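You operate a simulated robot arm through the tools that you are given. There is no shell and no other tool. Be economical: measure what you need, move in short steps, check, and stop when the job is done.

You are at the controls of a simulated two-armed robot. One attempt, no reset.

JOB
Take the lid off the red caddy and lay it down on the cream worktop by the toaster.

It is judged by the outcome, as a careful person would: the job done as asked, and still so three seconds after it is handed in. It fails if anything else is knocked over, pushed out of place, dropped, spilled or broken. A push-on lid holds only when it is set on centred and level and pressed home; a screw cap is set on level and turned clockwise until tight.

ROBOT AND FRAMES
Two 7-joint arms with two-finger parallel grippers on one trunk, on a base that drives. Base frame: it is fixed to the floor where the robot stands at the start and does not move with it; the origin is under the middle of the robot, x ahead of it, y to its left, z up. Lengths are in m, angles in rad, forces in N, time in s.
The left shoulder is at the start at [0.07, 0.188, 1.163], the right one opposite. With the tool pointing down near the work surface each hand reaches from about 0.34 to 0.8 m from the robot's upright axis, wherever it stands, measured 20 degrees to its own side. Payload 3.91 kg a hand.
The tool frame of a hand sits at the grasp point between the pads (the TCP): z along the fingers, y along the line on which they close. The tips reach 0.03 m beyond it. The gripper opens to 0.11 m. The fingers are 0.02 m wide and 0.01 m thick; the gripper's body (0.048 by 0.112 m) begins 0.055 m behind the TCP.
Orientation is told as [roll, pitch, yaw] about the base's x, y, z axes, in that order, counted from this pose: with the fingers straight down and closing along the base's y, the tool's x points along the base's -x, its y along +y and its z along -z.

CONTROLS
- The arms move only by the tool servo_tool. It takes "left_targets", "right_targets" or both (then of equal length, played together; a hand with none holds still); each is a list of rows, each a list of 3 entries, a list of its own where there are three numbers: the opening, from 0 (shut) to 1 (fully open), then the shift along the tool's x, y, z in m, then the turn, a rotation vector about the tool's x, y, z in rad. In form: [[hand, [x, y, z], [rx, ry, rz]], ...]. A call has 1 to 10 rows; each row is the pose to reach, as a shift and turn from the pose commanded when the call began, along the tool's axes at that moment. Rows are played at 5 a second. More than 0.05 m and 0.15 rad between two rows, or a gripper value outside its range, and nothing of the call is played. Where a pose cannot be reached the arm comes as near as it can. A force on the tool above 40 N (or 10 N above the force at the start of the call, whichever is more), or a blocked arm, ends the call early, and 0.2 s more pass. Each finger travels about 0.072 m/s and halts on what it meets, pressing with about 40 N; the grip force reading is that of the motor and also rises with nothing between the fingers. The clock runs only during rows and for 0.2 s after the last one: add rows that repeat a pose to give the fingers time. It gives the time, the measured TCP pose, the force on the tool (base axes), the opening and the grip force at its end, in the units of the frame above (readings bear some noise), with the torque about the TCP (base axes, N m) and any sound that the robot's microphone picked up.
- Cameras (640 x 400 px; columns grow to the right, rows downward): "scene" is now at [0.1442, -0.0095, 1.401]; the picture's right is [-0.10, -1.00, 0.00], its down [-0.55, 0.05, -0.83] and it looks along [0.83, -0.08, -0.55] (base axes); focal length 266 px, centre (320, 200). "left" rides on the left gripper at [0.072, -0.017, -0.103] in its tool frame; the picture's right is [0.23, 0.97, 0.00], its down [-0.76, 0.18, -0.62] and it looks along [-0.61, 0.14, 0.78] (tool axes); focal length 222 px, centre (320, 200). "right" rides on the right gripper at [0.072, 0.017, -0.103] in its tool frame; the picture's right is [-0.23, 0.97, 0.00], its down [-0.76, -0.18, -0.62] and it looks along [-0.61, -0.14, 0.78] (tool axes); focal length 222 px, centre (320, 200). There is no depth. A picture from a camera that has moved, and an enlarged one, comes with that camera's place and axes in the base frame and with its lens. The place of the scene camera against the robot may be out by one fixed shift of up to 0.012 m in any direction.
- capture(camera): a new picture of that camera. No time passes.
- raise_lower(by): slides the trunk up (or, below 0, down) by that many m; the arms and the scene camera ride with it, the base frame stays. It gives what a move gives, with no picture.
- roll_base(legs): drives the robot by 1 to 6 legs, each [ahead, turn to the left] in m and rad, along the robot's own axes; the way and the turn of a leg run together, so that a leg with both is an arc; at most 1.5 m and 3.142 rad a leg. The arms and the cameras ride along, it lands a little off, and it stops where it bumps. It gives what a move gives.
- pan_tilt(pan, tilt): turns the head with the scene camera to pan (to the left, within 1.501 rad either way) and tilt (down, from -0.506 to 1.204), counted from straight ahead of the robot. It gives what a move gives.
- zoom(camera, box): a new picture of the part [left, top, right, bottom] of that camera's present view, enlarged. No time passes.
- job_done(): hands the job in; it is judged then, once.

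Work in short steps. Places have to be worked out from the pictures, the camera data and where the tool is seen: move nearer, look again, correct. Check each grasp and each placing, and mend what went wrong. You have 120 turns and 88 pictures in all, those below and enlarged ones among them. Open the grippers and draw the arms clear of the work before you hand the job in, unless the task says otherwise; then end with one line.

The tools are called after "Call:" as name(argument=value, ...) on one line, values as JSON. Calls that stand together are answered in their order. servo_tool: Moves the arms, as the interface text tells. Its arguments: {"type":"object","properties":{"left_targets":{"type":"array"},"right_targets":{"type":"array"}},"required":[]} The other tools are called the same way: raise_lower (by) slides the trunk up or down; roll_base (legs) drives the base; pan_tilt (pan, tilt) turns the head that bears the scene camera; capture (camera) takes a picture; zoom (camera, box) takes an enlarged picture of a part of a camera's view; job_done () hands the job in.

At the start:

```text
time_s: 0.0
left_tcp_pos: [0.6138, 0.1958, 1.205]
left_tcp_rot: [0.001, 0.0, 0.0]
left_wrist_force: [0.4, -0.4, -0.7]
left_ft_torque: [-0.01, 0.01, -0.01]
left_gripper_width: 0.11
left_finger_force: 0.1
right_tcp_pos: [0.5621, -0.293, 1.2038]
right_tcp_rot: [0.0, 0.0, 0.001]
right_wrist_force: [0.0, -0.7, -0.1]
right_ft_torque: [-0.02, 0.01, -0.03]
right_gripper_width: 0.1101
right_finger_force: 0.1
trunk travel left (down, up): [-0.673, 0.267]
robot x, y, heading: [-0.0031, 0.0, -0.001]
head pan, tilt: [-0.098, 0.585]
```

scene: 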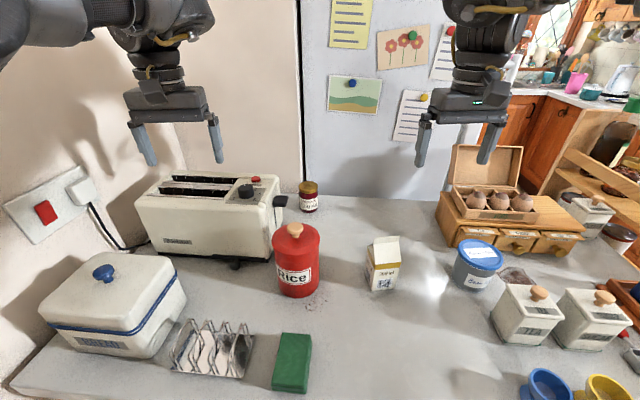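
right: 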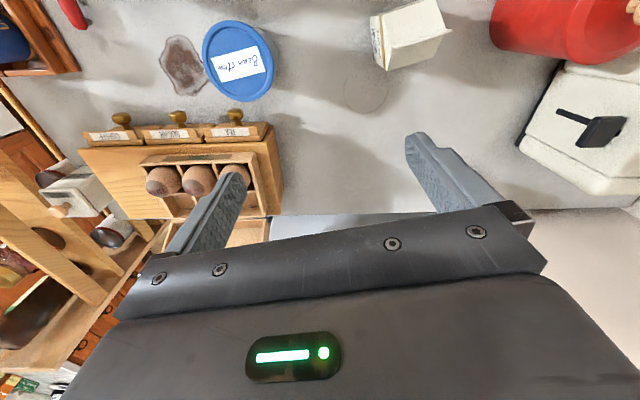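
left: 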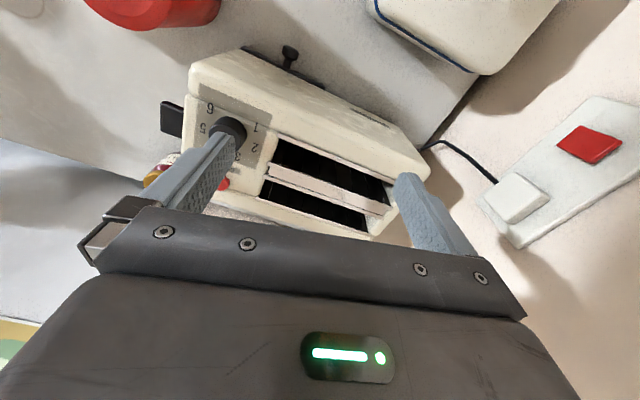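

The red caddy labelled Rice stands right of the toaster, with a wooden knob on a red lid. I'll look closer at it first.

Call:
zoom(camera="scene", box=[240, 160, 400, 320])

Call:
zoom(camera="scene", box=[120, 240, 440, 400])

```text
2.50 times, centred on (320, 240) of scene
camera zoom: at [0.1442, -0.0095, 1.401], right [-0.1, -1.0, 0.0], down [-0.55, 0.05, -0.83], along [0.83, -0.08, -0.55], focal length 664 px, centre (320, 100)
```

zoom: 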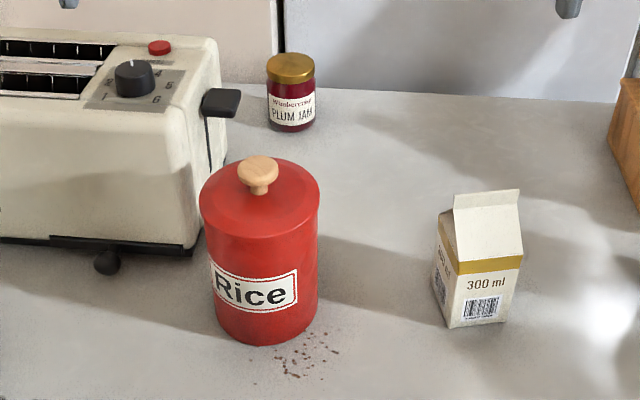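

```text
2.00 times, centred on (280, 320) of scene
camera zoom: at [0.1442, -0.0095, 1.401], right [-0.1, -1.0, 0.0], down [-0.55, 0.05, -0.83], along [0.83, -0.08, -0.55], focal length 532 px, centre (400, -40)
```

zoom: 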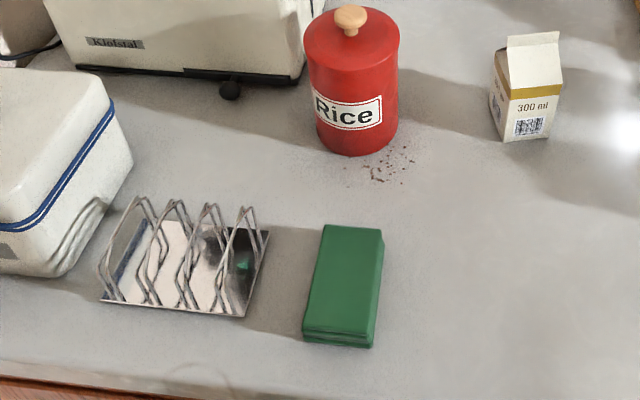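

Rough estimate: knob near [0.54, 0.01, ~1.08]. I move the left hand, at its present height, over toward it and look with its wrist camera.

Call:
servo_tool(left_targets=[[1, [0.02, -0.04, 0], [0, 0, 0]], [1, [0.035, -0.08, 0], [0, 0, 0]], [1, [0.05, -0.12, 0], [0, 0, 0]], [1, [0.065, -0.16, 0], [0, 0, 0]], [1, [0.074, -0.186, 0], [0, 0, 0]], [1, [0.074, -0.186, 0], [0, 0, 0]]])

Call:
capture(camera="left")

Call:
capture(camera="scene")

```text
time_s: 1.4
left_tcp_pos: [0.539, 0.009, 1.2042]
left_tcp_rot: [0.0, 0.0, 0.0]
left_wrist_force: [0.1, -0.2, 0.4]
left_ft_torque: [0.02, 0.04, 0.0]
left_gripper_width: 0.1102
left_finger_force: 0.0
right_tcp_pos: [0.5614, -0.2919, 1.2037]
right_tcp_rot: [0.0, -0.002, 0.001]
right_wrist_force: [0.3, -0.3, -0.2]
right_ft_torque: [-0.01, 0.01, 0.03]
right_gripper_width: 0.1102
right_finger_force: 0.1
trunk travel left (down, up): [-0.673, 0.267]
robot x, y, heading: [-0.0013, -0.0006, -0.002]
head pan, tilt: [-0.098, 0.585]
```

```text
82 pictures are left
camera left: at [0.4662, -0.007, 1.3084], right [-0.23, 0.97, 0.0], down [0.76, 0.18, 0.62], along [0.61, 0.14, -0.78], focal length 222 px, centre (320, 200)
```

left: 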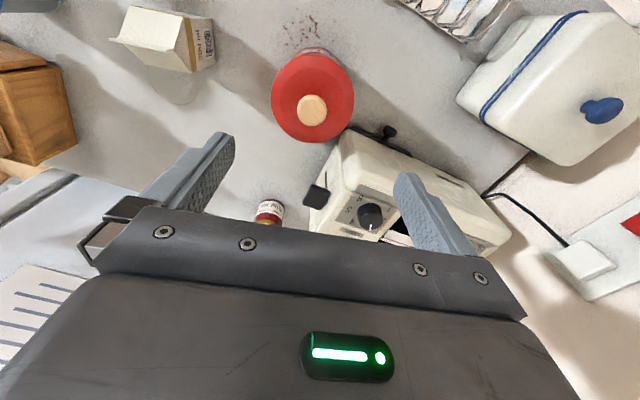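

```text
81 pictures are left
camera scene: at [0.1445, -0.0087, 1.401], right [-0.1, -1.0, 0.0], down [-0.55, 0.05, -0.83], along [0.83, -0.08, -0.55], focal length 266 px, centre (320, 200)
```

scene: 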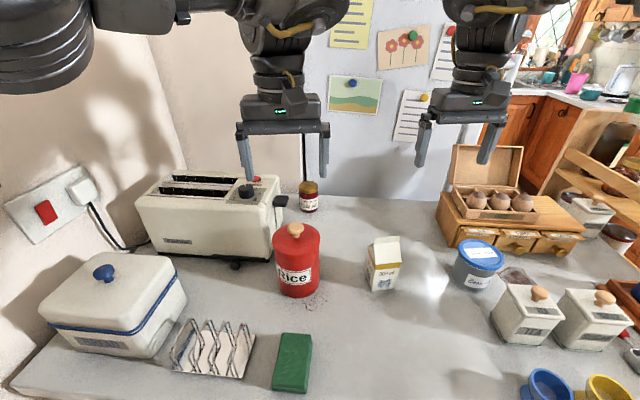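

Both views put the knob top at about [0.533, 0.000, 1.084], with a cap about 28 mm across. I narrow the opening and descend to about 4 cm above it, then look again.

Call:
servo_tool(left_targets=[[0.6, [0.006, -0.009, 0.02], [0, 0, 0]], [0.6, [0.006, -0.009, 0.05], [0, 0, 0]], [0.6, [0.006, -0.009, 0.074], [0, 0, 0]], [0.6, [0.006, -0.009, 0.074], [0, 0, 0]]])

Call:
capture(camera="left")

Call:
zoom(camera="scene", box=[240, 160, 400, 260])

```text
time_s: 2.4
left_tcp_pos: [0.5317, 0.0003, 1.1296]
left_tcp_rot: [0.002, 0.0, 0.0]
left_wrist_force: [0.4, 0.3, 0.3]
left_ft_torque: [0.01, -0.02, 0.02]
left_gripper_width: 0.0659
left_finger_force: 0.0
right_tcp_pos: [0.5606, -0.2935, 1.2044]
right_tcp_rot: [0.0, 0.001, -0.002]
right_wrist_force: [0.3, 0.1, -0.7]
right_ft_torque: [-0.03, 0.01, 0.02]
right_gripper_width: 0.1104
right_finger_force: 0.1
trunk travel left (down, up): [-0.673, 0.267]
robot x, y, heading: [0.0037, 0.0005, -0.0]
head pan, tilt: [-0.098, 0.585]
```

```text
80 pictures are left
camera left: at [0.4585, -0.0171, 1.2339], right [-0.23, 0.97, 0.0], down [0.76, 0.18, 0.62], along [0.61, 0.14, -0.78], focal length 222 px, centre (320, 200)
```

left: 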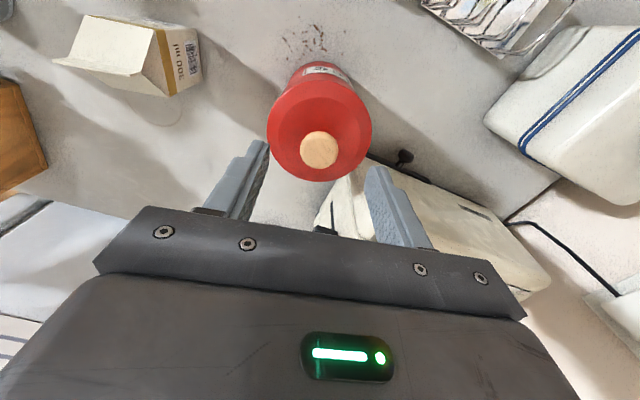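

```text
4.00 times, centred on (320, 210) of scene
camera zoom: at [0.1436, -0.0099, 1.4011], right [-0.1, -1.0, 0.0], down [-0.55, 0.05, -0.83], along [0.83, -0.08, -0.55], focal length 1063 px, centre (320, 160)
```

zoom: 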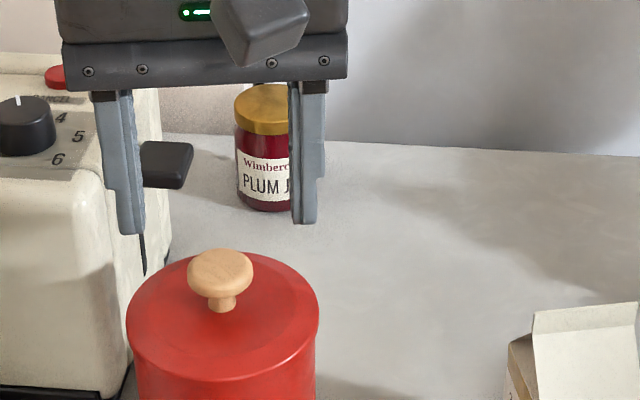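

Knob confirmed at [0.531, −0.001, ~1.08], cap on a short stem. I descend so the tips stop a few mm above the lid surface, with the pads flanking the cap, then close.

Call:
servo_tool(left_targets=[[0.6, [0.0, -0.001, 0.018], [0, 0, 0]], [0.6, [0.0, -0.001, 0.035], [0, 0, 0]], [0.6, [0.0, -0.001, 0.035], [0, 0, 0]]])

Call:
zoom(camera="scene", box=[240, 160, 400, 260])

Call:
capture(camera="left")

```text
time_s: 3.2
left_tcp_pos: [0.5316, -0.0016, 1.0946]
left_tcp_rot: [-0.001, -0.001, 0.001]
left_wrist_force: [0.1, -0.5, 0.5]
left_ft_torque: [-0.01, 0.0, 0.01]
left_gripper_width: 0.0659
left_finger_force: 0.1
right_tcp_pos: [0.561, -0.2924, 1.2046]
right_tcp_rot: [0.001, 0.0, 0.0]
right_wrist_force: [0.0, 0.2, -0.3]
right_ft_torque: [0.0, 0.03, 0.0]
right_gripper_width: 0.11
right_finger_force: 0.1
trunk travel left (down, up): [-0.673, 0.267]
robot x, y, heading: [-0.0018, -0.0016, -0.003]
head pan, tilt: [-0.098, 0.585]
```

```text
4.00 times, centred on (320, 210) of scene
camera zoom: at [0.1437, -0.0098, 1.4011], right [-0.1, -1.0, 0.0], down [-0.55, 0.05, -0.83], along [0.83, -0.08, -0.55], focal length 1063 px, centre (320, 160)
```

zoom: 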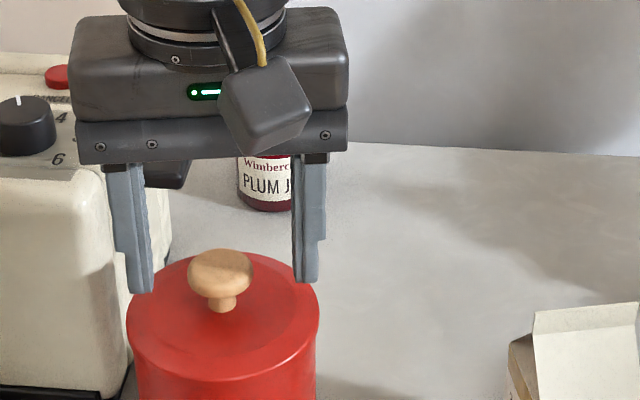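

```text
77 pictures are left
camera left: at [0.4595, -0.0175, 1.1985], right [-0.23, 0.97, 0.0], down [0.76, 0.18, 0.62], along [0.61, 0.14, -0.78], focal length 222 px, centre (320, 200)
```

left: 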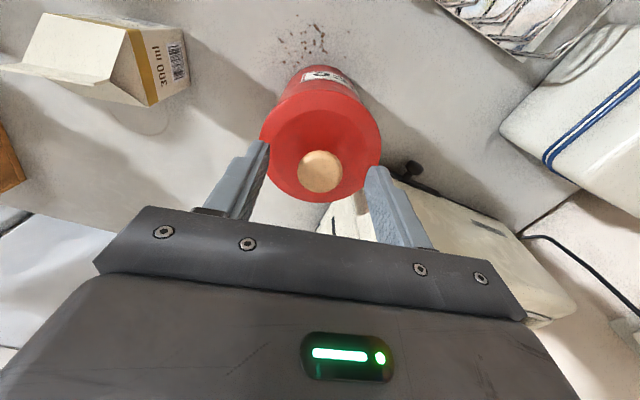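

The tips are around the cap, some 10 mm above the lid. I lower 5 mm more and close.

Call:
servo_tool(left_targets=[[0.6, [0.001, 0, 0.005], [0, 0, 0]], [0.3, [0.001, 0, 0.005], [0, 0, 0]], [0.1, [0.001, 0, 0.005], [0, 0, 0]], [0, [0.001, 0, 0.005], [0, 0, 0]], [0, [0.001, 0, 0.005], [0, 0, 0]], [0, [0.001, 0, 0.005], [0, 0, 0]]])

Call:
zoom(camera="scene", box=[240, 160, 400, 260])

```text
time_s: 4.6
left_tcp_pos: [0.532, -0.0017, 1.0905]
left_tcp_rot: [0.001, 0.001, 0.001]
left_wrist_force: [-0.5, -1.0, 1.0]
left_ft_torque: [0.0, 0.01, -0.03]
left_gripper_width: 0.0299
left_finger_force: 39.7
right_tcp_pos: [0.5614, -0.2924, 1.2048]
right_tcp_rot: [-0.002, -0.001, 0.001]
right_wrist_force: [-0.1, 0.2, -0.8]
right_ft_torque: [-0.03, -0.01, -0.01]
right_gripper_width: 0.1098
right_finger_force: 0.1
trunk travel left (down, up): [-0.673, 0.267]
robot x, y, heading: [0.0037, 0.0011, -0.004]
head pan, tilt: [-0.098, 0.585]
heard: snap
```

```text
4.00 times, centred on (320, 210) of scene
camera zoom: at [0.1443, -0.0097, 1.401], right [-0.1, -1.0, 0.0], down [-0.55, 0.05, -0.83], along [0.83, -0.08, -0.55], focal length 1063 px, centre (320, 160)
```

zoom: 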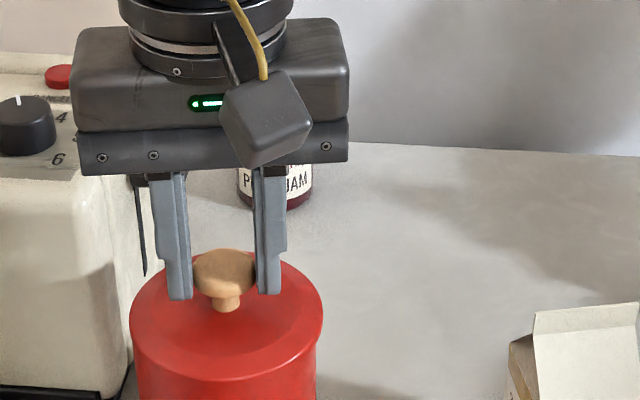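

The knob is gripped at 30 mm, and a snap was heard. I lift straight up a little and look at forces and picture.

Call:
servo_tool(left_targets=[[0, [0, 0, -0.003], [0, 0, 0]], [0, [0, 0, -0.006], [0, 0, 0]], [0, [0, 0, -0.01], [0, 0, 0]], [0, [0, 0, -0.01], [0, 0, 0]]])

Call:
zoom(camera="scene", box=[220, 160, 380, 310])

```text
time_s: 5.6
left_tcp_pos: [0.5324, -0.0007, 1.1005]
left_tcp_rot: [0.002, -0.001, 0.0]
left_wrist_force: [-0.2, 0.2, -0.6]
left_ft_torque: [0.02, 0.01, -0.04]
left_gripper_width: 0.0299
left_finger_force: 40.2
right_tcp_pos: [0.5614, -0.2919, 1.2038]
right_tcp_rot: [0.001, -0.001, 0.0]
right_wrist_force: [0.5, -0.1, 0.4]
right_ft_torque: [0.02, -0.02, -0.03]
right_gripper_width: 0.1097
right_finger_force: 0.1
trunk travel left (down, up): [-0.673, 0.267]
robot x, y, heading: [-0.0003, 0.0017, 0.002]
head pan, tilt: [-0.098, 0.585]
```

```text
2.67 times, centred on (300, 235) of scene
camera zoom: at [0.1443, -0.0096, 1.401], right [-0.1, -1.0, 0.0], down [-0.55, 0.05, -0.83], along [0.83, -0.08, -0.55], focal length 709 px, centre (373, 107)
```

zoom: 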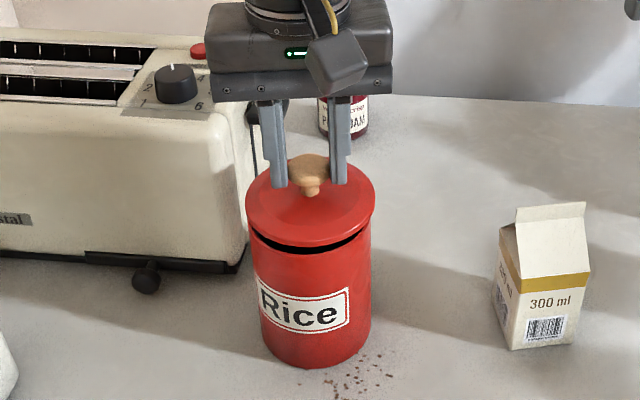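

The lid is cleanly off. Worktop is at z≈0.94. A clear patch lies just right of the toaster, behind the caddy, near [0.65, −0.09]; I lift 6 cm and carry it over there.

Call:
servo_tool(left_targets=[[0, [0, 0, -0.03], [0, 0, 0]], [0, [0, 0, -0.06], [0, 0, 0]], [0, [-0.029, -0.021, -0.06], [0, 0, 0]], [0, [-0.059, -0.042, -0.06], [0, 0, 0]], [0, [-0.089, -0.063, -0.06], [0, 0, 0]], [0, [-0.118, -0.085, -0.06], [0, 0, 0]], [0, [-0.118, -0.085, -0.06], [0, 0, 0]]])

Call:
capture(camera="left")

Call:
capture(camera="scene")

```text
time_s: 7.2
left_tcp_pos: [0.6089, -0.0246, 1.1582]
left_tcp_rot: [-0.04, 0.004, 0.036]
left_wrist_force: [-1.1, 0.8, 0.6]
left_ft_torque: [-0.01, 0.01, -0.02]
left_gripper_width: 0.0299
left_finger_force: 39.8
left hand out of reach, approached as far as the arm can: row 5, 6, 7
right_tcp_pos: [0.5617, -0.2912, 1.2048]
right_tcp_rot: [-0.002, 0.0, 0.0]
right_wrist_force: [-0.4, 0.7, 0.0]
right_ft_torque: [-0.01, 0.01, -0.01]
right_gripper_width: 0.11
right_finger_force: 0.0
trunk travel left (down, up): [-0.673, 0.267]
robot x, y, heading: [0.0031, -0.0005, 0.0]
head pan, tilt: [-0.098, 0.585]
```

```text
74 pictures are left
camera left: at [0.536, -0.0401, 1.2634], right [-0.26, 0.96, -0.04], down [0.76, 0.23, 0.61], along [0.6, 0.13, -0.79], focal length 222 px, centre (320, 200)
```

left: 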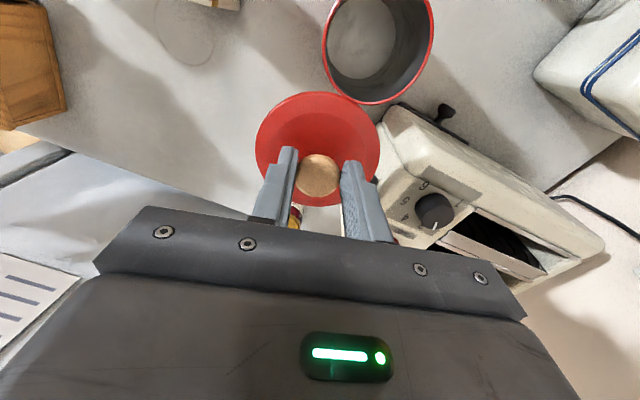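

```text
73 pictures are left
camera scene: at [0.1438, -0.0082, 1.4011], right [-0.1, -1.0, 0.0], down [-0.55, 0.05, -0.83], along [0.83, -0.08, -0.55], focal length 266 px, centre (320, 200)
```

scene: 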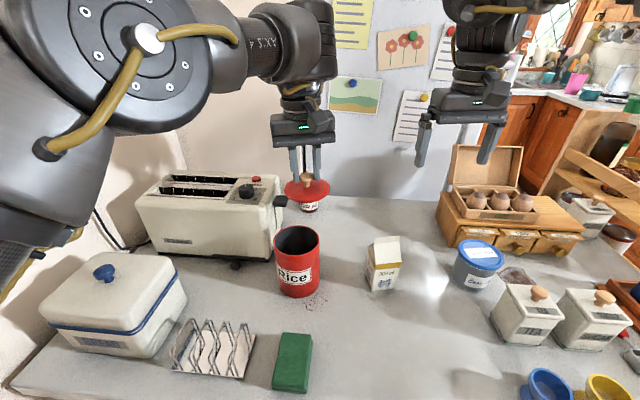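

The left arm cannot reach that far across; it stopped at [0.609, −0.025] slightly twisted. I bring it back above the caddy's front and check where the pose ends up.

Call:
servo_tool(left_targets=[[0, [0.029, 0.012, 0], [0, 0, 0]], [0, [0.059, 0.022, 0], [0, 0, 0]], [0, [0.088, 0.03, 0], [0, 0, 0]], [0, [0.088, 0.03, 0], [0, 0, 0]]])

```text
time_s: 8.2
left_tcp_pos: [0.5105, -0.0174, 1.1505]
left_tcp_rot: [0.001, -0.001, 0.0]
left_wrist_force: [-0.4, -0.1, -0.9]
left_ft_torque: [0.01, -0.01, -0.01]
left_gripper_width: 0.0297
left_finger_force: 40.1
right_tcp_pos: [0.5602, -0.2943, 1.2029]
right_tcp_rot: [0.002, -0.001, 0.0]
right_wrist_force: [0.5, -0.6, 0.0]
right_ft_torque: [0.02, -0.01, 0.0]
right_gripper_width: 0.11
right_finger_force: 0.0
trunk travel left (down, up): [-0.673, 0.267]
robot x, y, heading: [0.0021, -0.0004, -0.003]
head pan, tilt: [-0.098, 0.585]
```

Orientation is level again. A pocket of worktop right in front of the toaster (about [0.515, 0.125]) is on this arm's side; I move above it and judge its clearances.

Call:
servo_tool(left_targets=[[0, [0, 0.045, -0.02], [0, 0, 0]], [0, [0, 0.09, -0.03], [0, 0, 0]], [0, [-0.003, 0.138, -0.03], [0, 0, 0]], [0, [-0.003, 0.138, -0.03], [0, 0, 0]]])

Call:
capture(camera="left")

Call:
zoom(camera="scene", box=[100, 200, 420, 400])

```text
time_s: 9.2
left_tcp_pos: [0.5146, 0.1219, 1.1807]
left_tcp_rot: [0.0, 0.0, -0.001]
left_wrist_force: [-0.3, -1.1, -0.6]
left_ft_torque: [0.01, -0.02, 0.0]
left_gripper_width: 0.0299
left_finger_force: 39.7
right_tcp_pos: [0.5626, -0.2915, 1.2042]
right_tcp_rot: [-0.001, 0.0, -0.001]
right_wrist_force: [-0.4, 0.7, 0.2]
right_ft_torque: [0.0, 0.0, 0.0]
right_gripper_width: 0.1101
right_finger_force: 0.1
trunk travel left (down, up): [-0.673, 0.267]
robot x, y, heading: [-0.001, -0.0008, 0.002]
head pan, tilt: [-0.098, 0.585]
```

```text
72 pictures are left
camera left: at [0.4421, 0.105, 1.2841], right [-0.23, 0.97, 0.0], down [0.76, 0.18, 0.62], along [0.61, 0.14, -0.78], focal length 222 px, centre (320, 200)
```

left: 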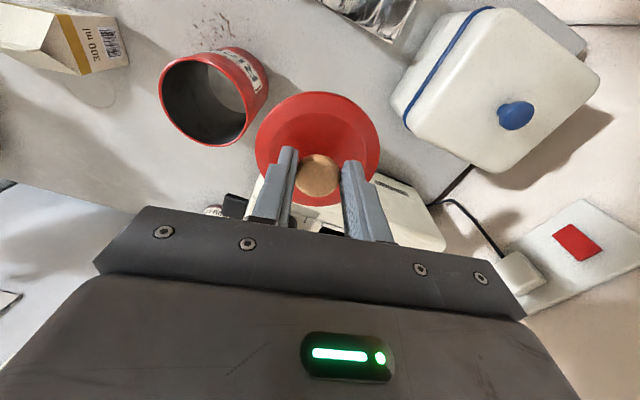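

```text
2.00 times, centred on (260, 300) of scene
camera zoom: at [0.1442, -0.0103, 1.401], right [-0.1, -1.0, 0.0], down [-0.55, 0.05, -0.83], along [0.83, -0.08, -0.55], focal length 532 px, centre (440, 0)
```

zoom: 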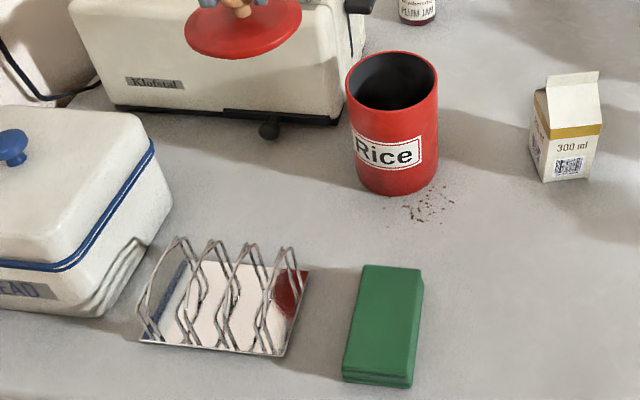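

The pocket spans y≈0.055–0.21 and x≈0.44–0.57, against a lid about 0.09 across, so I aim for [0.506, 0.130]. I lower to TCP z≈1.04 and look.

Call:
servo_tool(left_targets=[[0, [0.008, 0.008, 0], [0, 0, 0]], [0, [0.008, 0.008, 0.035], [0, 0, 0]], [0, [0.008, 0.008, 0.07], [0, 0, 0]], [0, [0.008, 0.008, 0.105], [0, 0, 0]], [0, [0.008, 0.008, 0.14], [0, 0, 0]], [0, [0.008, 0.008, 0.14], [0, 0, 0]]])

Call:
capture(camera="left")

Call:
zoom(camera="scene", box=[130, 200, 370, 350])

```text
time_s: 10.6
left_tcp_pos: [0.505, 0.131, 1.0393]
left_tcp_rot: [0.0, -0.001, 0.001]
left_wrist_force: [1.0, -0.9, -0.4]
left_ft_torque: [0.01, -0.01, 0.02]
left_gripper_width: 0.03
left_finger_force: 39.6
right_tcp_pos: [0.5621, -0.2926, 1.2049]
right_tcp_rot: [0.0, 0.001, 0.0]
right_wrist_force: [-0.9, -0.4, 0.5]
right_ft_torque: [0.01, -0.02, -0.02]
right_gripper_width: 0.11
right_finger_force: 0.1
trunk travel left (down, up): [-0.673, 0.267]
robot x, y, heading: [-0.0008, -0.0019, -0.002]
head pan, tilt: [-0.098, 0.585]
```

```text
70 pictures are left
camera left: at [0.4331, 0.1147, 1.143], right [-0.23, 0.97, 0.0], down [0.76, 0.18, 0.62], along [0.61, 0.14, -0.78], focal length 222 px, centre (320, 200)
```

left: 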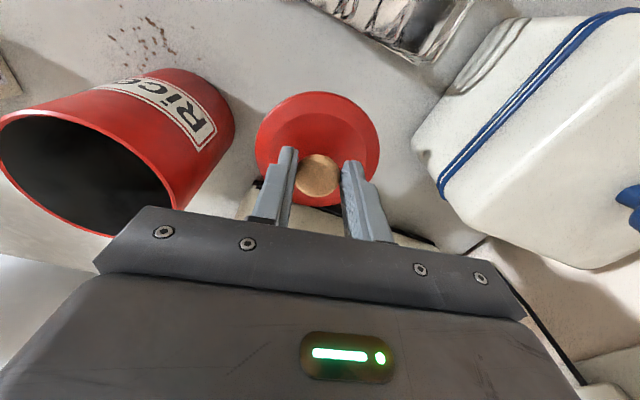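

```text
2.67 times, centred on (250, 275) of scene
camera zoom: at [0.1434, -0.0099, 1.4011], right [-0.1, -1.0, 0.0], down [-0.55, 0.05, -0.83], along [0.83, -0.08, -0.55], focal length 709 px, centre (507, 0)
```

zoom: 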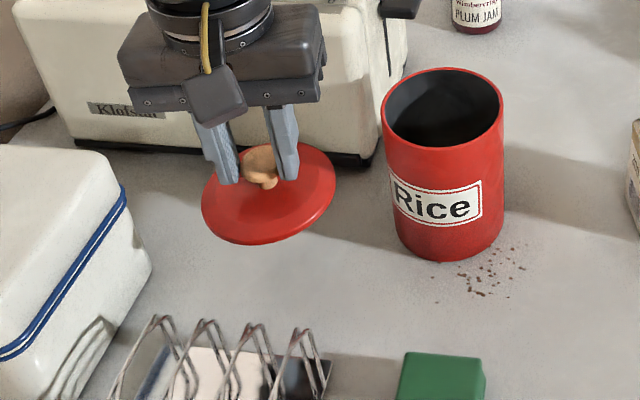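

All gaps look comfortable. I lower slowly toward the expected contact at TCP z≈0.985–0.99.

Call:
servo_tool(left_targets=[[0, [0, 0, 0.015], [0, 0, 0]], [0, [0, 0, 0.03], [0, 0, 0]], [0, [0, 0, 0.038], [0, 0, 0]], [0, [0, 0, 0.044], [0, 0, 0]], [0, [0, 0, 0.044], [0, 0, 0]]])

Call:
zoom(camera="scene", box=[130, 200, 370, 350])

```text
time_s: 11.8
left_tcp_pos: [0.5082, 0.1325, 0.9959]
left_tcp_rot: [0.001, 0.003, -0.001]
left_wrist_force: [-0.2, -0.2, -0.8]
left_ft_torque: [0.02, 0.01, -0.03]
left_gripper_width: 0.03
left_finger_force: 39.7
left hand out of reach, approached as far as the arm can: row 3, 4, 5
right_tcp_pos: [0.5608, -0.2925, 1.2042]
right_tcp_rot: [0.001, 0.0, -0.001]
right_wrist_force: [0.8, 0.0, -0.1]
right_ft_torque: [-0.03, -0.01, 0.01]
right_gripper_width: 0.1098
right_finger_force: 0.0
trunk travel left (down, up): [-0.673, 0.267]
robot x, y, heading: [0.0002, -0.0017, -0.007]
head pan, tilt: [-0.098, 0.585]
```

```text
2.67 times, centred on (250, 275) of scene
camera zoom: at [0.144, -0.0096, 1.4011], right [-0.1, -1.0, 0.0], down [-0.55, 0.05, -0.83], along [0.83, -0.08, -0.55], focal length 709 px, centre (507, 0)
```

zoom: 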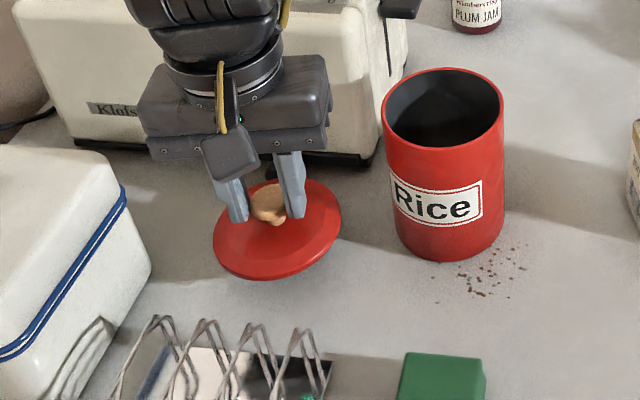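

The arm is near its near-body limit, but it essentially reached z 0.996 with no contact yet. I lower the rest with the trunk in small steps.

Call:
raise_lower(by=-0.006)

Call:
zoom(camera="scene", box=[180, 230, 280, 300])

```text
time_s: 12.3
left_tcp_pos: [0.5097, 0.133, 0.99]
left_tcp_rot: [0.001, 0.001, -0.003]
left_wrist_force: [-0.1, 0.5, -0.7]
left_ft_torque: [0.02, 0.02, 0.03]
left_gripper_width: 0.0298
left_finger_force: 39.8
right_tcp_pos: [0.5621, -0.2923, 1.1981]
right_tcp_rot: [0.001, 0.002, -0.001]
right_wrist_force: [0.1, -0.1, 0.2]
right_ft_torque: [0.02, -0.01, 0.01]
right_gripper_width: 0.11
right_finger_force: 0.0
trunk travel left (down, up): [-0.667, 0.273]
robot x, y, heading: [-0.0037, 0.0056, -0.0]
head pan, tilt: [-0.098, 0.585]
```

```text
5.71 times, centred on (230, 265) of scene
camera zoom: at [0.1443, -0.0096, 1.395], right [-0.1, -1.0, 0.0], down [-0.55, 0.05, -0.83], along [0.83, -0.08, -0.55], focal length 1519 px, centre (834, -171)
```

zoom: 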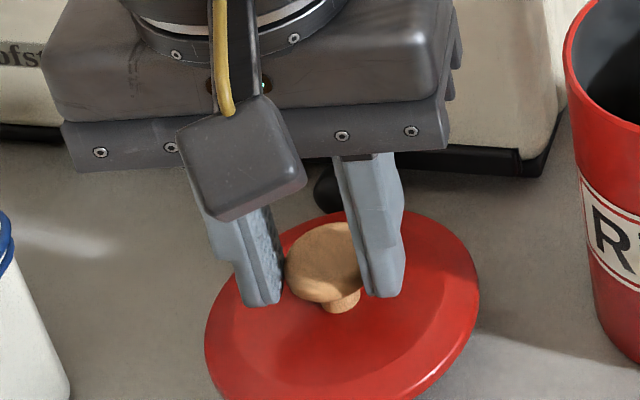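

Still no contact; lower further.

Call:
raise_lower(by=-0.006)

Call:
capture(camera="left")

```text
time_s: 12.9
left_tcp_pos: [0.508, 0.1336, 0.9831]
left_tcp_rot: [0.0, 0.002, -0.002]
left_wrist_force: [0.4, -0.2, -0.2]
left_ft_torque: [0.0, 0.01, 0.03]
left_gripper_width: 0.0297
left_finger_force: 40.3
right_tcp_pos: [0.5617, -0.2924, 1.1918]
right_tcp_rot: [-0.001, 0.001, -0.001]
right_wrist_force: [-0.2, 0.1, 0.7]
right_ft_torque: [-0.02, 0.02, 0.0]
right_gripper_width: 0.1098
right_finger_force: 0.1
trunk travel left (down, up): [-0.661, 0.279]
robot x, y, heading: [0.0018, -0.0003, 0.002]
head pan, tilt: [-0.098, 0.585]
```

```text
66 pictures are left
camera left: at [0.4364, 0.1171, 1.0874], right [-0.23, 0.97, 0.0], down [0.76, 0.18, 0.62], along [0.61, 0.14, -0.78], focal length 222 px, centre (320, 200)
```

left: 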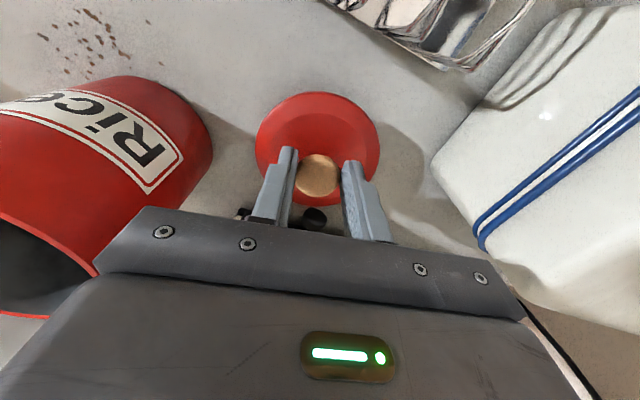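

No contact yet, but the toaster's crumb-tray knob is only ~1 cm behind the lid. I raise the hand in the body frame and bring it 13 mm nearer to me, to leave the arm's limit; then the trunk will do the lowering.

Call:
servo_tool(left_targets=[[0, [0, 0, -0.025], [0, 0, 0]], [0, [0.006, -0.001, -0.05], [0, 0, 0]], [0, [0.012, -0.002, -0.05], [0, 0, 0]], [0, [0.012, -0.002, -0.05], [0, 0, 0]]])

Call:
capture(camera="scene")

```text
time_s: 13.9
left_tcp_pos: [0.5038, 0.1325, 1.0335]
left_tcp_rot: [0.001, 0.001, -0.002]
left_wrist_force: [0.5, -1.1, -0.8]
left_ft_torque: [0.02, -0.04, 0.0]
left_gripper_width: 0.0298
left_finger_force: 39.7
left hand out of reach, approached as far as the arm can: row 3, 4
right_tcp_pos: [0.5623, -0.2925, 1.1914]
right_tcp_rot: [0.0, 0.001, -0.001]
right_wrist_force: [-0.2, -0.4, 0.2]
right_ft_torque: [-0.01, 0.02, 0.02]
right_gripper_width: 0.1098
right_finger_force: 0.1
trunk travel left (down, up): [-0.661, 0.279]
robot x, y, heading: [-0.0027, -0.0005, 0.001]
head pan, tilt: [-0.098, 0.585]
```

```text
65 pictures are left
camera scene: at [0.1441, -0.0096, 1.389], right [-0.1, -1.0, 0.0], down [-0.55, 0.05, -0.83], along [0.83, -0.08, -0.55], focal length 266 px, centre (320, 200)
```

scene: 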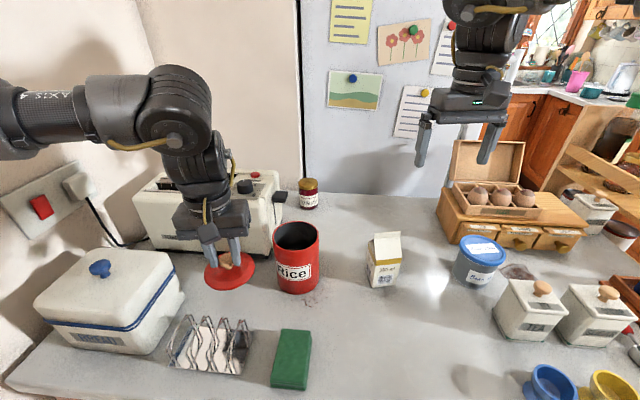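

Elbow and forearm stay well above everything. I raise the hand a bit more and go to x≈0.496.

Call:
servo_tool(left_targets=[[0, [0, 0, -0.03], [0, 0, 0]], [0, [0.004, -0.001, -0.045], [0, 0, 0]], [0, [0.008, -0.002, -0.045], [0, 0, 0]], [0, [0.008, -0.002, -0.045], [0, 0, 0]]])

```text
time_s: 14.9
left_tcp_pos: [0.4963, 0.1292, 1.0783]
left_tcp_rot: [0.001, 0.002, -0.002]
left_wrist_force: [-0.5, 0.2, 0.5]
left_ft_torque: [0.0, 0.02, 0.0]
left_gripper_width: 0.0298
left_finger_force: 39.8
right_tcp_pos: [0.5626, -0.2919, 1.191]
right_tcp_rot: [0.002, -0.001, -0.001]
right_wrist_force: [-0.6, 0.1, -0.5]
right_ft_torque: [-0.04, 0.02, 0.02]
right_gripper_width: 0.1097
right_finger_force: 0.0
trunk travel left (down, up): [-0.661, 0.279]
robot x, y, heading: [-0.001, -0.0015, -0.003]
head pan, tilt: [-0.098, 0.585]
```

Reached cleanly at [0.496, 0.129]. Now I lower the trunk 9 cm (to TCP z≈0.988, known free), and look.

Call:
raise_lower(by=-0.05)

Call:
raise_lower(by=-0.04)

Call:
capture(camera="left")

Call:
capture(camera="scene")

```text
time_s: 15.8
left_tcp_pos: [0.4967, 0.1298, 1.028]
left_tcp_rot: [0.0, 0.001, -0.002]
left_wrist_force: [0.6, -0.1, -0.7]
left_ft_torque: [0.06, -0.04, 0.03]
left_gripper_width: 0.0299
left_finger_force: 40.3
right_tcp_pos: [0.5623, -0.2912, 1.1429]
right_tcp_rot: [-0.001, -0.001, 0.0]
right_wrist_force: [0.1, -0.3, -0.5]
right_ft_torque: [0.03, 0.02, 0.01]
right_gripper_width: 0.1098
right_finger_force: 0.0
trunk travel left (down, up): [-0.611, 0.329]
robot x, y, heading: [0.0015, -0.0013, 0.003]
head pan, tilt: [-0.098, 0.585]
```

```text
time_s: 16.6
left_tcp_pos: [0.4949, 0.1291, 0.9887]
left_tcp_rot: [-0.001, 0.002, -0.002]
left_wrist_force: [-0.7, 0.4, -0.4]
left_ft_torque: [-0.02, -0.03, -0.01]
left_gripper_width: 0.0296
left_finger_force: 40.1
right_tcp_pos: [0.5622, -0.2918, 1.1025]
right_tcp_rot: [-0.001, -0.001, 0.0]
right_wrist_force: [1.0, -0.3, 0.1]
right_ft_torque: [-0.01, -0.03, 0.03]
right_gripper_width: 0.1103
right_finger_force: 0.0
trunk travel left (down, up): [-0.571, 0.369]
robot x, y, heading: [-0.0026, 0.0037, 0.001]
head pan, tilt: [-0.098, 0.585]
```

```text
64 pictures are left
camera left: at [0.4236, 0.1138, 1.0919], right [-0.23, 0.97, 0.0], down [0.76, 0.18, 0.62], along [0.61, 0.14, -0.78], focal length 222 px, centre (320, 200)
```

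left: 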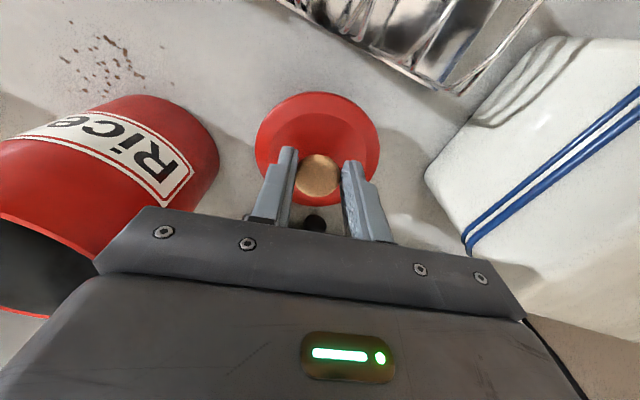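

```text
63 pictures are left
camera scene: at [0.1438, -0.0095, 1.2991], right [-0.1, -1.0, 0.0], down [-0.55, 0.05, -0.83], along [0.83, -0.08, -0.55], focal length 266 px, centre (320, 200)
```

scene: 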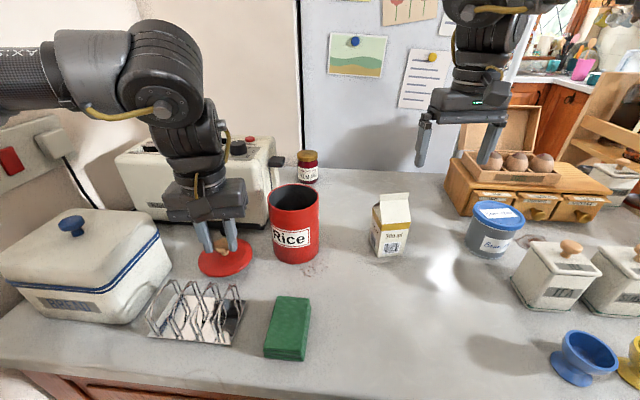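

The right hand is getting low near the egg box, so I raise it 8 cm first, keeping the left one still.

Call:
servo_tool(right_targets=[[1, [0, 0, -0.04], [0, 0, 0]], [1, [0, 0, -0.08], [0, 0, 0]], [1, [0, 0, -0.08], [0, 0, 0]]])

Call:
raise_lower(by=-0.008)

Call:
zoom(camera="scene", box=[150, 190, 310, 300])

```text
time_s: 17.4
left_tcp_pos: [0.4971, 0.129, 0.9878]
left_tcp_rot: [0.0, 0.001, -0.001]
left_wrist_force: [0.2, 0.0, -1.6]
left_ft_torque: [0.03, 0.02, -0.03]
left_gripper_width: 0.0296
left_finger_force: 40.1
right_tcp_pos: [0.5456, -0.2839, 1.1586]
right_tcp_rot: [0.002, -0.003, -0.001]
right_wrist_force: [0.0, 1.0, -0.6]
right_ft_torque: [0.03, 0.01, -0.03]
right_gripper_width: 0.1099
right_finger_force: 0.2
right hand out of reach, approached as far as the arm can: row 2, 3
trunk travel left (down, up): [-0.571, 0.369]
robot x, y, heading: [0.0023, -0.0001, -0.006]
head pan, tilt: [-0.098, 0.585]
```

```text
time_s: 18.0
left_tcp_pos: [0.4968, 0.1303, 0.9807]
left_tcp_rot: [0.002, 0.003, -0.002]
left_wrist_force: [-0.2, -0.8, -0.5]
left_ft_torque: [-0.02, 0.01, 0.02]
left_gripper_width: 0.0301
left_finger_force: 39.6
right_tcp_pos: [0.5438, -0.283, 1.1506]
right_tcp_rot: [0.002, -0.004, 0.001]
right_wrist_force: [0.2, 0.0, 0.6]
right_ft_torque: [0.0, 0.0, 0.03]
right_gripper_width: 0.1102
right_finger_force: 0.1
trunk travel left (down, up): [-0.563, 0.377]
robot x, y, heading: [0.0012, 0.0002, -0.005]
head pan, tilt: [-0.098, 0.585]
```

```text
3.64 times, centred on (230, 245) of scene
camera zoom: at [0.1445, -0.0094, 1.2909], right [-0.1, -1.0, 0.0], down [-0.55, 0.05, -0.83], along [0.83, -0.08, -0.55], focal length 967 px, centre (647, 36)
```

zoom: 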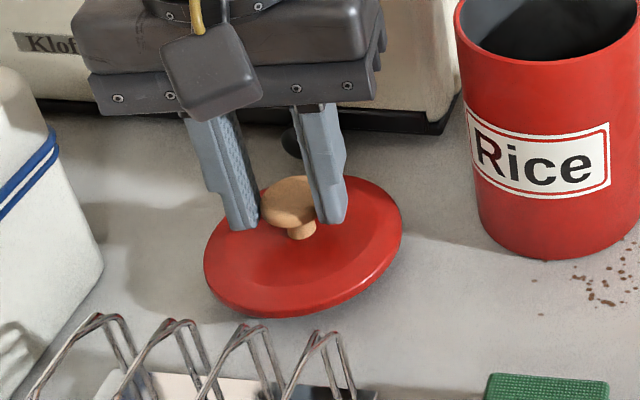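

Near the worktop but no contact force. Lower on in small steps.

Call:
raise_lower(by=-0.005)

Call:
zoom(camera="scene", box=[150, 190, 310, 300])

```text
time_s: 18.6
left_tcp_pos: [0.4962, 0.1285, 0.975]
left_tcp_rot: [0.001, 0.0, -0.002]
left_wrist_force: [0.2, -0.7, 0.2]
left_ft_torque: [0.0, -0.05, -0.01]
left_gripper_width: 0.0298
left_finger_force: 40.2
right_tcp_pos: [0.5448, -0.2828, 1.1456]
right_tcp_rot: [0.002, -0.004, 0.001]
right_wrist_force: [-0.5, 0.6, -1.0]
right_ft_torque: [0.03, 0.0, -0.05]
right_gripper_width: 0.1099
right_finger_force: 0.2
trunk travel left (down, up): [-0.558, 0.382]
robot x, y, heading: [-0.0004, -0.0038, 0.003]
head pan, tilt: [-0.098, 0.585]
```

```text
3.64 times, centred on (230, 245) of scene
camera zoom: at [0.1442, -0.0094, 1.286], right [-0.1, -1.0, 0.0], down [-0.55, 0.05, -0.83], along [0.83, -0.08, -0.55], focal length 967 px, centre (647, 36)
```

zoom: 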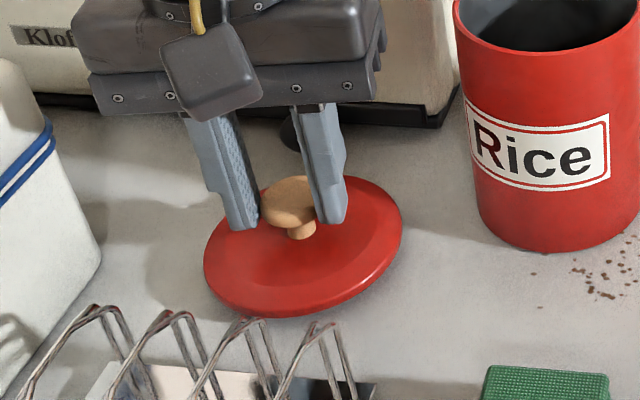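

No contact yet; the worktop is a little lower than estimated. Continue.

Call:
raise_lower(by=-0.006)

Call:
capture(camera="left")

```text
time_s: 19.1
left_tcp_pos: [0.4963, 0.1304, 0.9732]
left_tcp_rot: [-0.001, -0.005, 0.0]
left_wrist_force: [4.8, 4.0, 35.9]
left_ft_torque: [0.34, -0.25, 0.02]
left_gripper_width: 0.0297
left_finger_force: 40.5
right_tcp_pos: [0.543, -0.2825, 1.1424]
right_tcp_rot: [0.001, -0.005, 0.0]
right_wrist_force: [0.1, 0.4, 0.2]
right_ft_torque: [0.04, -0.01, -0.01]
right_gripper_width: 0.1101
right_finger_force: 0.0
trunk travel left (down, up): [-0.552, 0.388]
robot x, y, heading: [0.0005, -0.0028, -0.001]
head pan, tilt: [-0.098, 0.585]
```

```text
60 pictures are left
camera left: at [0.4222, 0.1138, 1.0761], right [-0.23, 0.97, 0.0], down [0.76, 0.18, 0.63], along [0.61, 0.14, -0.78], focal length 222 px, centre (320, 200)
```

left: 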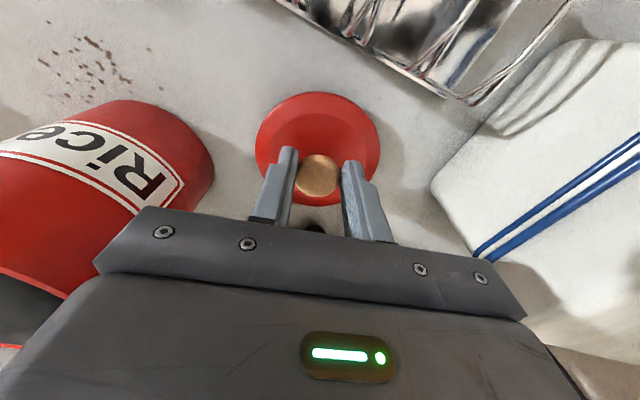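

Contact on the worktop (36 N) at TCP z≈0.973. I ease the trunk up 3 mm to shed the load, then open gently to about 0.06.

Call:
raise_lower(by=0.003)

Call:
servo_tool(left_targets=[[0.28, [0, 0, 0], [0, 0, 0]], [0.4, [0, 0, 0], [0, 0, 0]], [0.55, [0, 0, 0], [0, 0, 0]], [0.55, [0, 0, 0], [0, 0, 0]], [0.55, [0, 0, 0], [0, 0, 0]]])

Call:
zoom(camera="scene", box=[150, 190, 310, 300])

```text
time_s: 19.6
left_tcp_pos: [0.4958, 0.1289, 0.9716]
left_tcp_rot: [-0.001, -0.002, -0.002]
left_wrist_force: [6.2, 2.8, 25.1]
left_ft_torque: [0.03, -0.75, 0.02]
left_gripper_width: 0.0296
left_finger_force: 40.2
right_tcp_pos: [0.544, -0.2831, 1.144]
right_tcp_rot: [0.002, -0.004, -0.001]
right_wrist_force: [-0.2, -0.5, 0.1]
right_ft_torque: [0.02, 0.03, 0.03]
right_gripper_width: 0.1098
right_finger_force: 0.0
trunk travel left (down, up): [-0.555, 0.385]
robot x, y, heading: [-0.0033, -0.0, -0.003]
head pan, tilt: [-0.098, 0.585]
```

```text
time_s: 20.8
left_tcp_pos: [0.496, 0.131, 0.9716]
left_tcp_rot: [0.001, 0.001, 0.0]
left_wrist_force: [-0.5, 0.9, -0.2]
left_ft_torque: [0.02, 0.02, -0.01]
left_gripper_width: 0.0604
left_finger_force: 0.0
right_tcp_pos: [0.5449, -0.2844, 1.1428]
right_tcp_rot: [0.002, -0.004, 0.0]
right_wrist_force: [0.5, 0.2, -0.9]
right_ft_torque: [0.01, -0.01, 0.01]
right_gripper_width: 0.11
right_finger_force: 0.1
trunk travel left (down, up): [-0.555, 0.385]
robot x, y, heading: [0.0031, 0.0025, 0.002]
head pan, tilt: [-0.098, 0.585]
```

```text
3.64 times, centred on (230, 245) of scene
camera zoom: at [0.1443, -0.0095, 1.283], right [-0.1, -1.0, 0.0], down [-0.55, 0.05, -0.83], along [0.83, -0.08, -0.55], focal length 967 px, centre (647, 36)
```

zoom: 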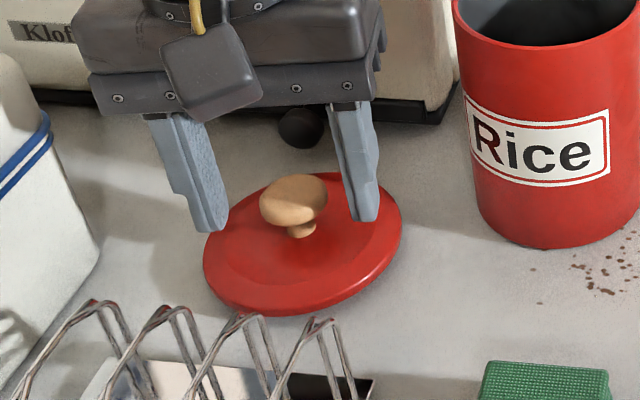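

The lid rests on the worktop, free of the fingers. I raise the trunk straight up 12 cm to clear.

Call:
raise_lower(by=0.12)

Call:
capture(camera="scene")

Call:
capture(camera="left")

```text
time_s: 22.3
left_tcp_pos: [0.4973, 0.1297, 1.092]
left_tcp_rot: [0.002, 0.0, -0.002]
left_wrist_force: [0.1, 0.4, -0.6]
left_ft_torque: [-0.02, -0.01, -0.03]
left_gripper_width: 0.0604
left_finger_force: 0.1
right_tcp_pos: [0.545, -0.2825, 1.2641]
right_tcp_rot: [0.002, -0.002, 0.0]
right_wrist_force: [-1.3, 0.2, -1.1]
right_ft_torque: [0.01, 0.02, -0.02]
right_gripper_width: 0.1102
right_finger_force: 0.2
trunk travel left (down, up): [-0.675, 0.265]
robot x, y, heading: [0.003, 0.0, 0.004]
head pan, tilt: [-0.098, 0.585]
```

```text
58 pictures are left
camera scene: at [0.1444, -0.0095, 1.403], right [-0.1, -1.0, 0.0], down [-0.55, 0.05, -0.83], along [0.83, -0.08, -0.55], focal length 266 px, centre (320, 200)
```

scene: 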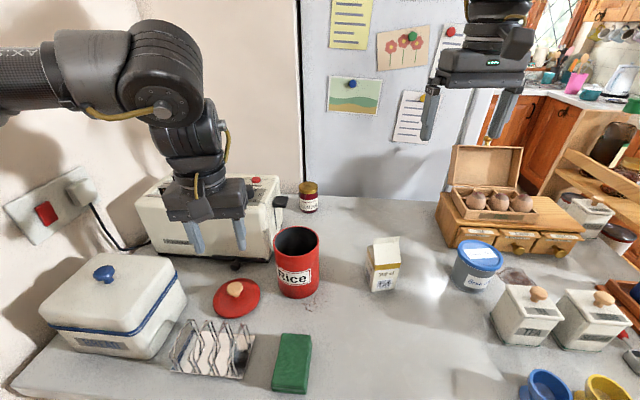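

```text
57 pictures are left
camera left: at [0.4241, 0.1138, 1.1956], right [-0.23, 0.97, 0.0], down [0.76, 0.18, 0.62], along [0.61, 0.14, -0.78], focal length 222 px, centre (320, 200)
```

left: 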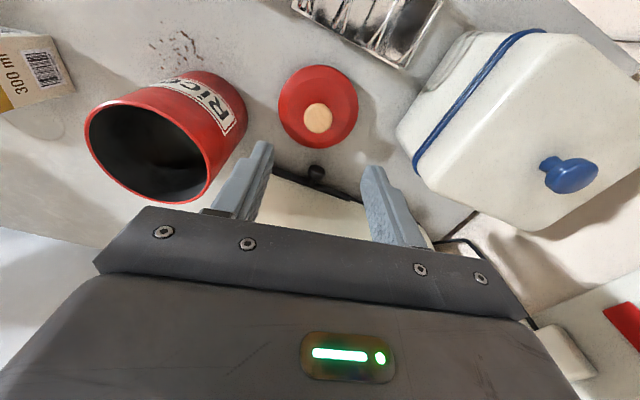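

The lid lies flat on the worktop, clear of the toaster, rack, bin and caddy, and nothing else has moved. I raise the hand 10 cm more and open it fully before handing in.

Call:
raise_lower(by=0.1)

Call:
servo_tool(left_targets=[[1, [0, 0, 0], [0, 0, 0]], [1, [0, 0, 0], [0, 0, 0]], [1, [0, 0, 0], [0, 0, 0]]])

Call:
capture(camera="scene")

```text
time_s: 23.7
left_tcp_pos: [0.497, 0.1294, 1.1913]
left_tcp_rot: [0.001, 0.002, -0.003]
left_wrist_force: [0.7, 0.2, 0.2]
left_ft_torque: [0.0, 0.02, 0.0]
left_gripper_width: 0.0605
left_finger_force: 0.0
right_tcp_pos: [0.5451, -0.2833, 1.3636]
right_tcp_rot: [0.002, -0.003, -0.001]
right_wrist_force: [-0.3, -0.5, 0.1]
right_ft_torque: [-0.01, -0.02, 0.01]
right_gripper_width: 0.11
right_finger_force: 0.0
trunk travel left (down, up): [-0.775, 0.165]
robot x, y, heading: [0.0007, -0.0006, 0.001]
head pan, tilt: [-0.098, 0.585]
```

```text
time_s: 24.5
left_tcp_pos: [0.4965, 0.1297, 1.1914]
left_tcp_rot: [0.002, 0.001, 0.0]
left_wrist_force: [0.0, 0.1, 0.4]
left_ft_torque: [0.01, -0.01, -0.03]
left_gripper_width: 0.1102
left_finger_force: 0.2
right_tcp_pos: [0.5451, -0.2831, 1.3637]
right_tcp_rot: [0.001, -0.004, -0.001]
right_wrist_force: [-0.6, -0.2, 0.7]
right_ft_torque: [0.03, 0.01, -0.04]
right_gripper_width: 0.1099
right_finger_force: 0.1
trunk travel left (down, up): [-0.775, 0.165]
robot x, y, heading: [0.0031, -0.001, 0.003]
head pan, tilt: [-0.098, 0.585]
```

```text
56 pictures are left
camera scene: at [0.1443, -0.0095, 1.503], right [-0.1, -1.0, 0.0], down [-0.55, 0.05, -0.83], along [0.83, -0.08, -0.55], focal length 266 px, centre (320, 200)
```

scene: 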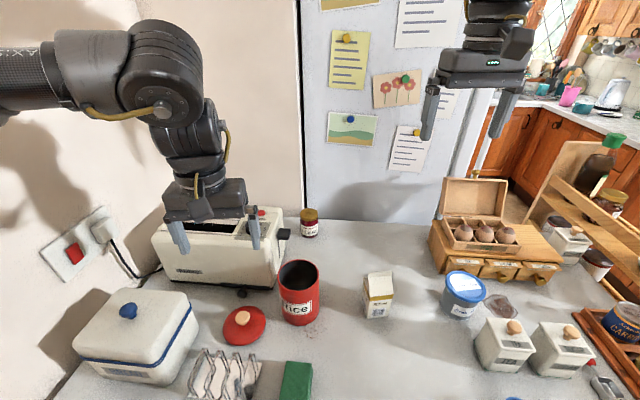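

Everything stands in place, and the arms are clear with the grippers open. Handing in.

Call:
job_done()

```text
The job is handed in.
```

The red caddy's lid is off and lies flat, knob up, on the worktop just in front of the toaster; nothing was knocked over, and only the caddy shifted, by about 2 mm as I gripped the knob.
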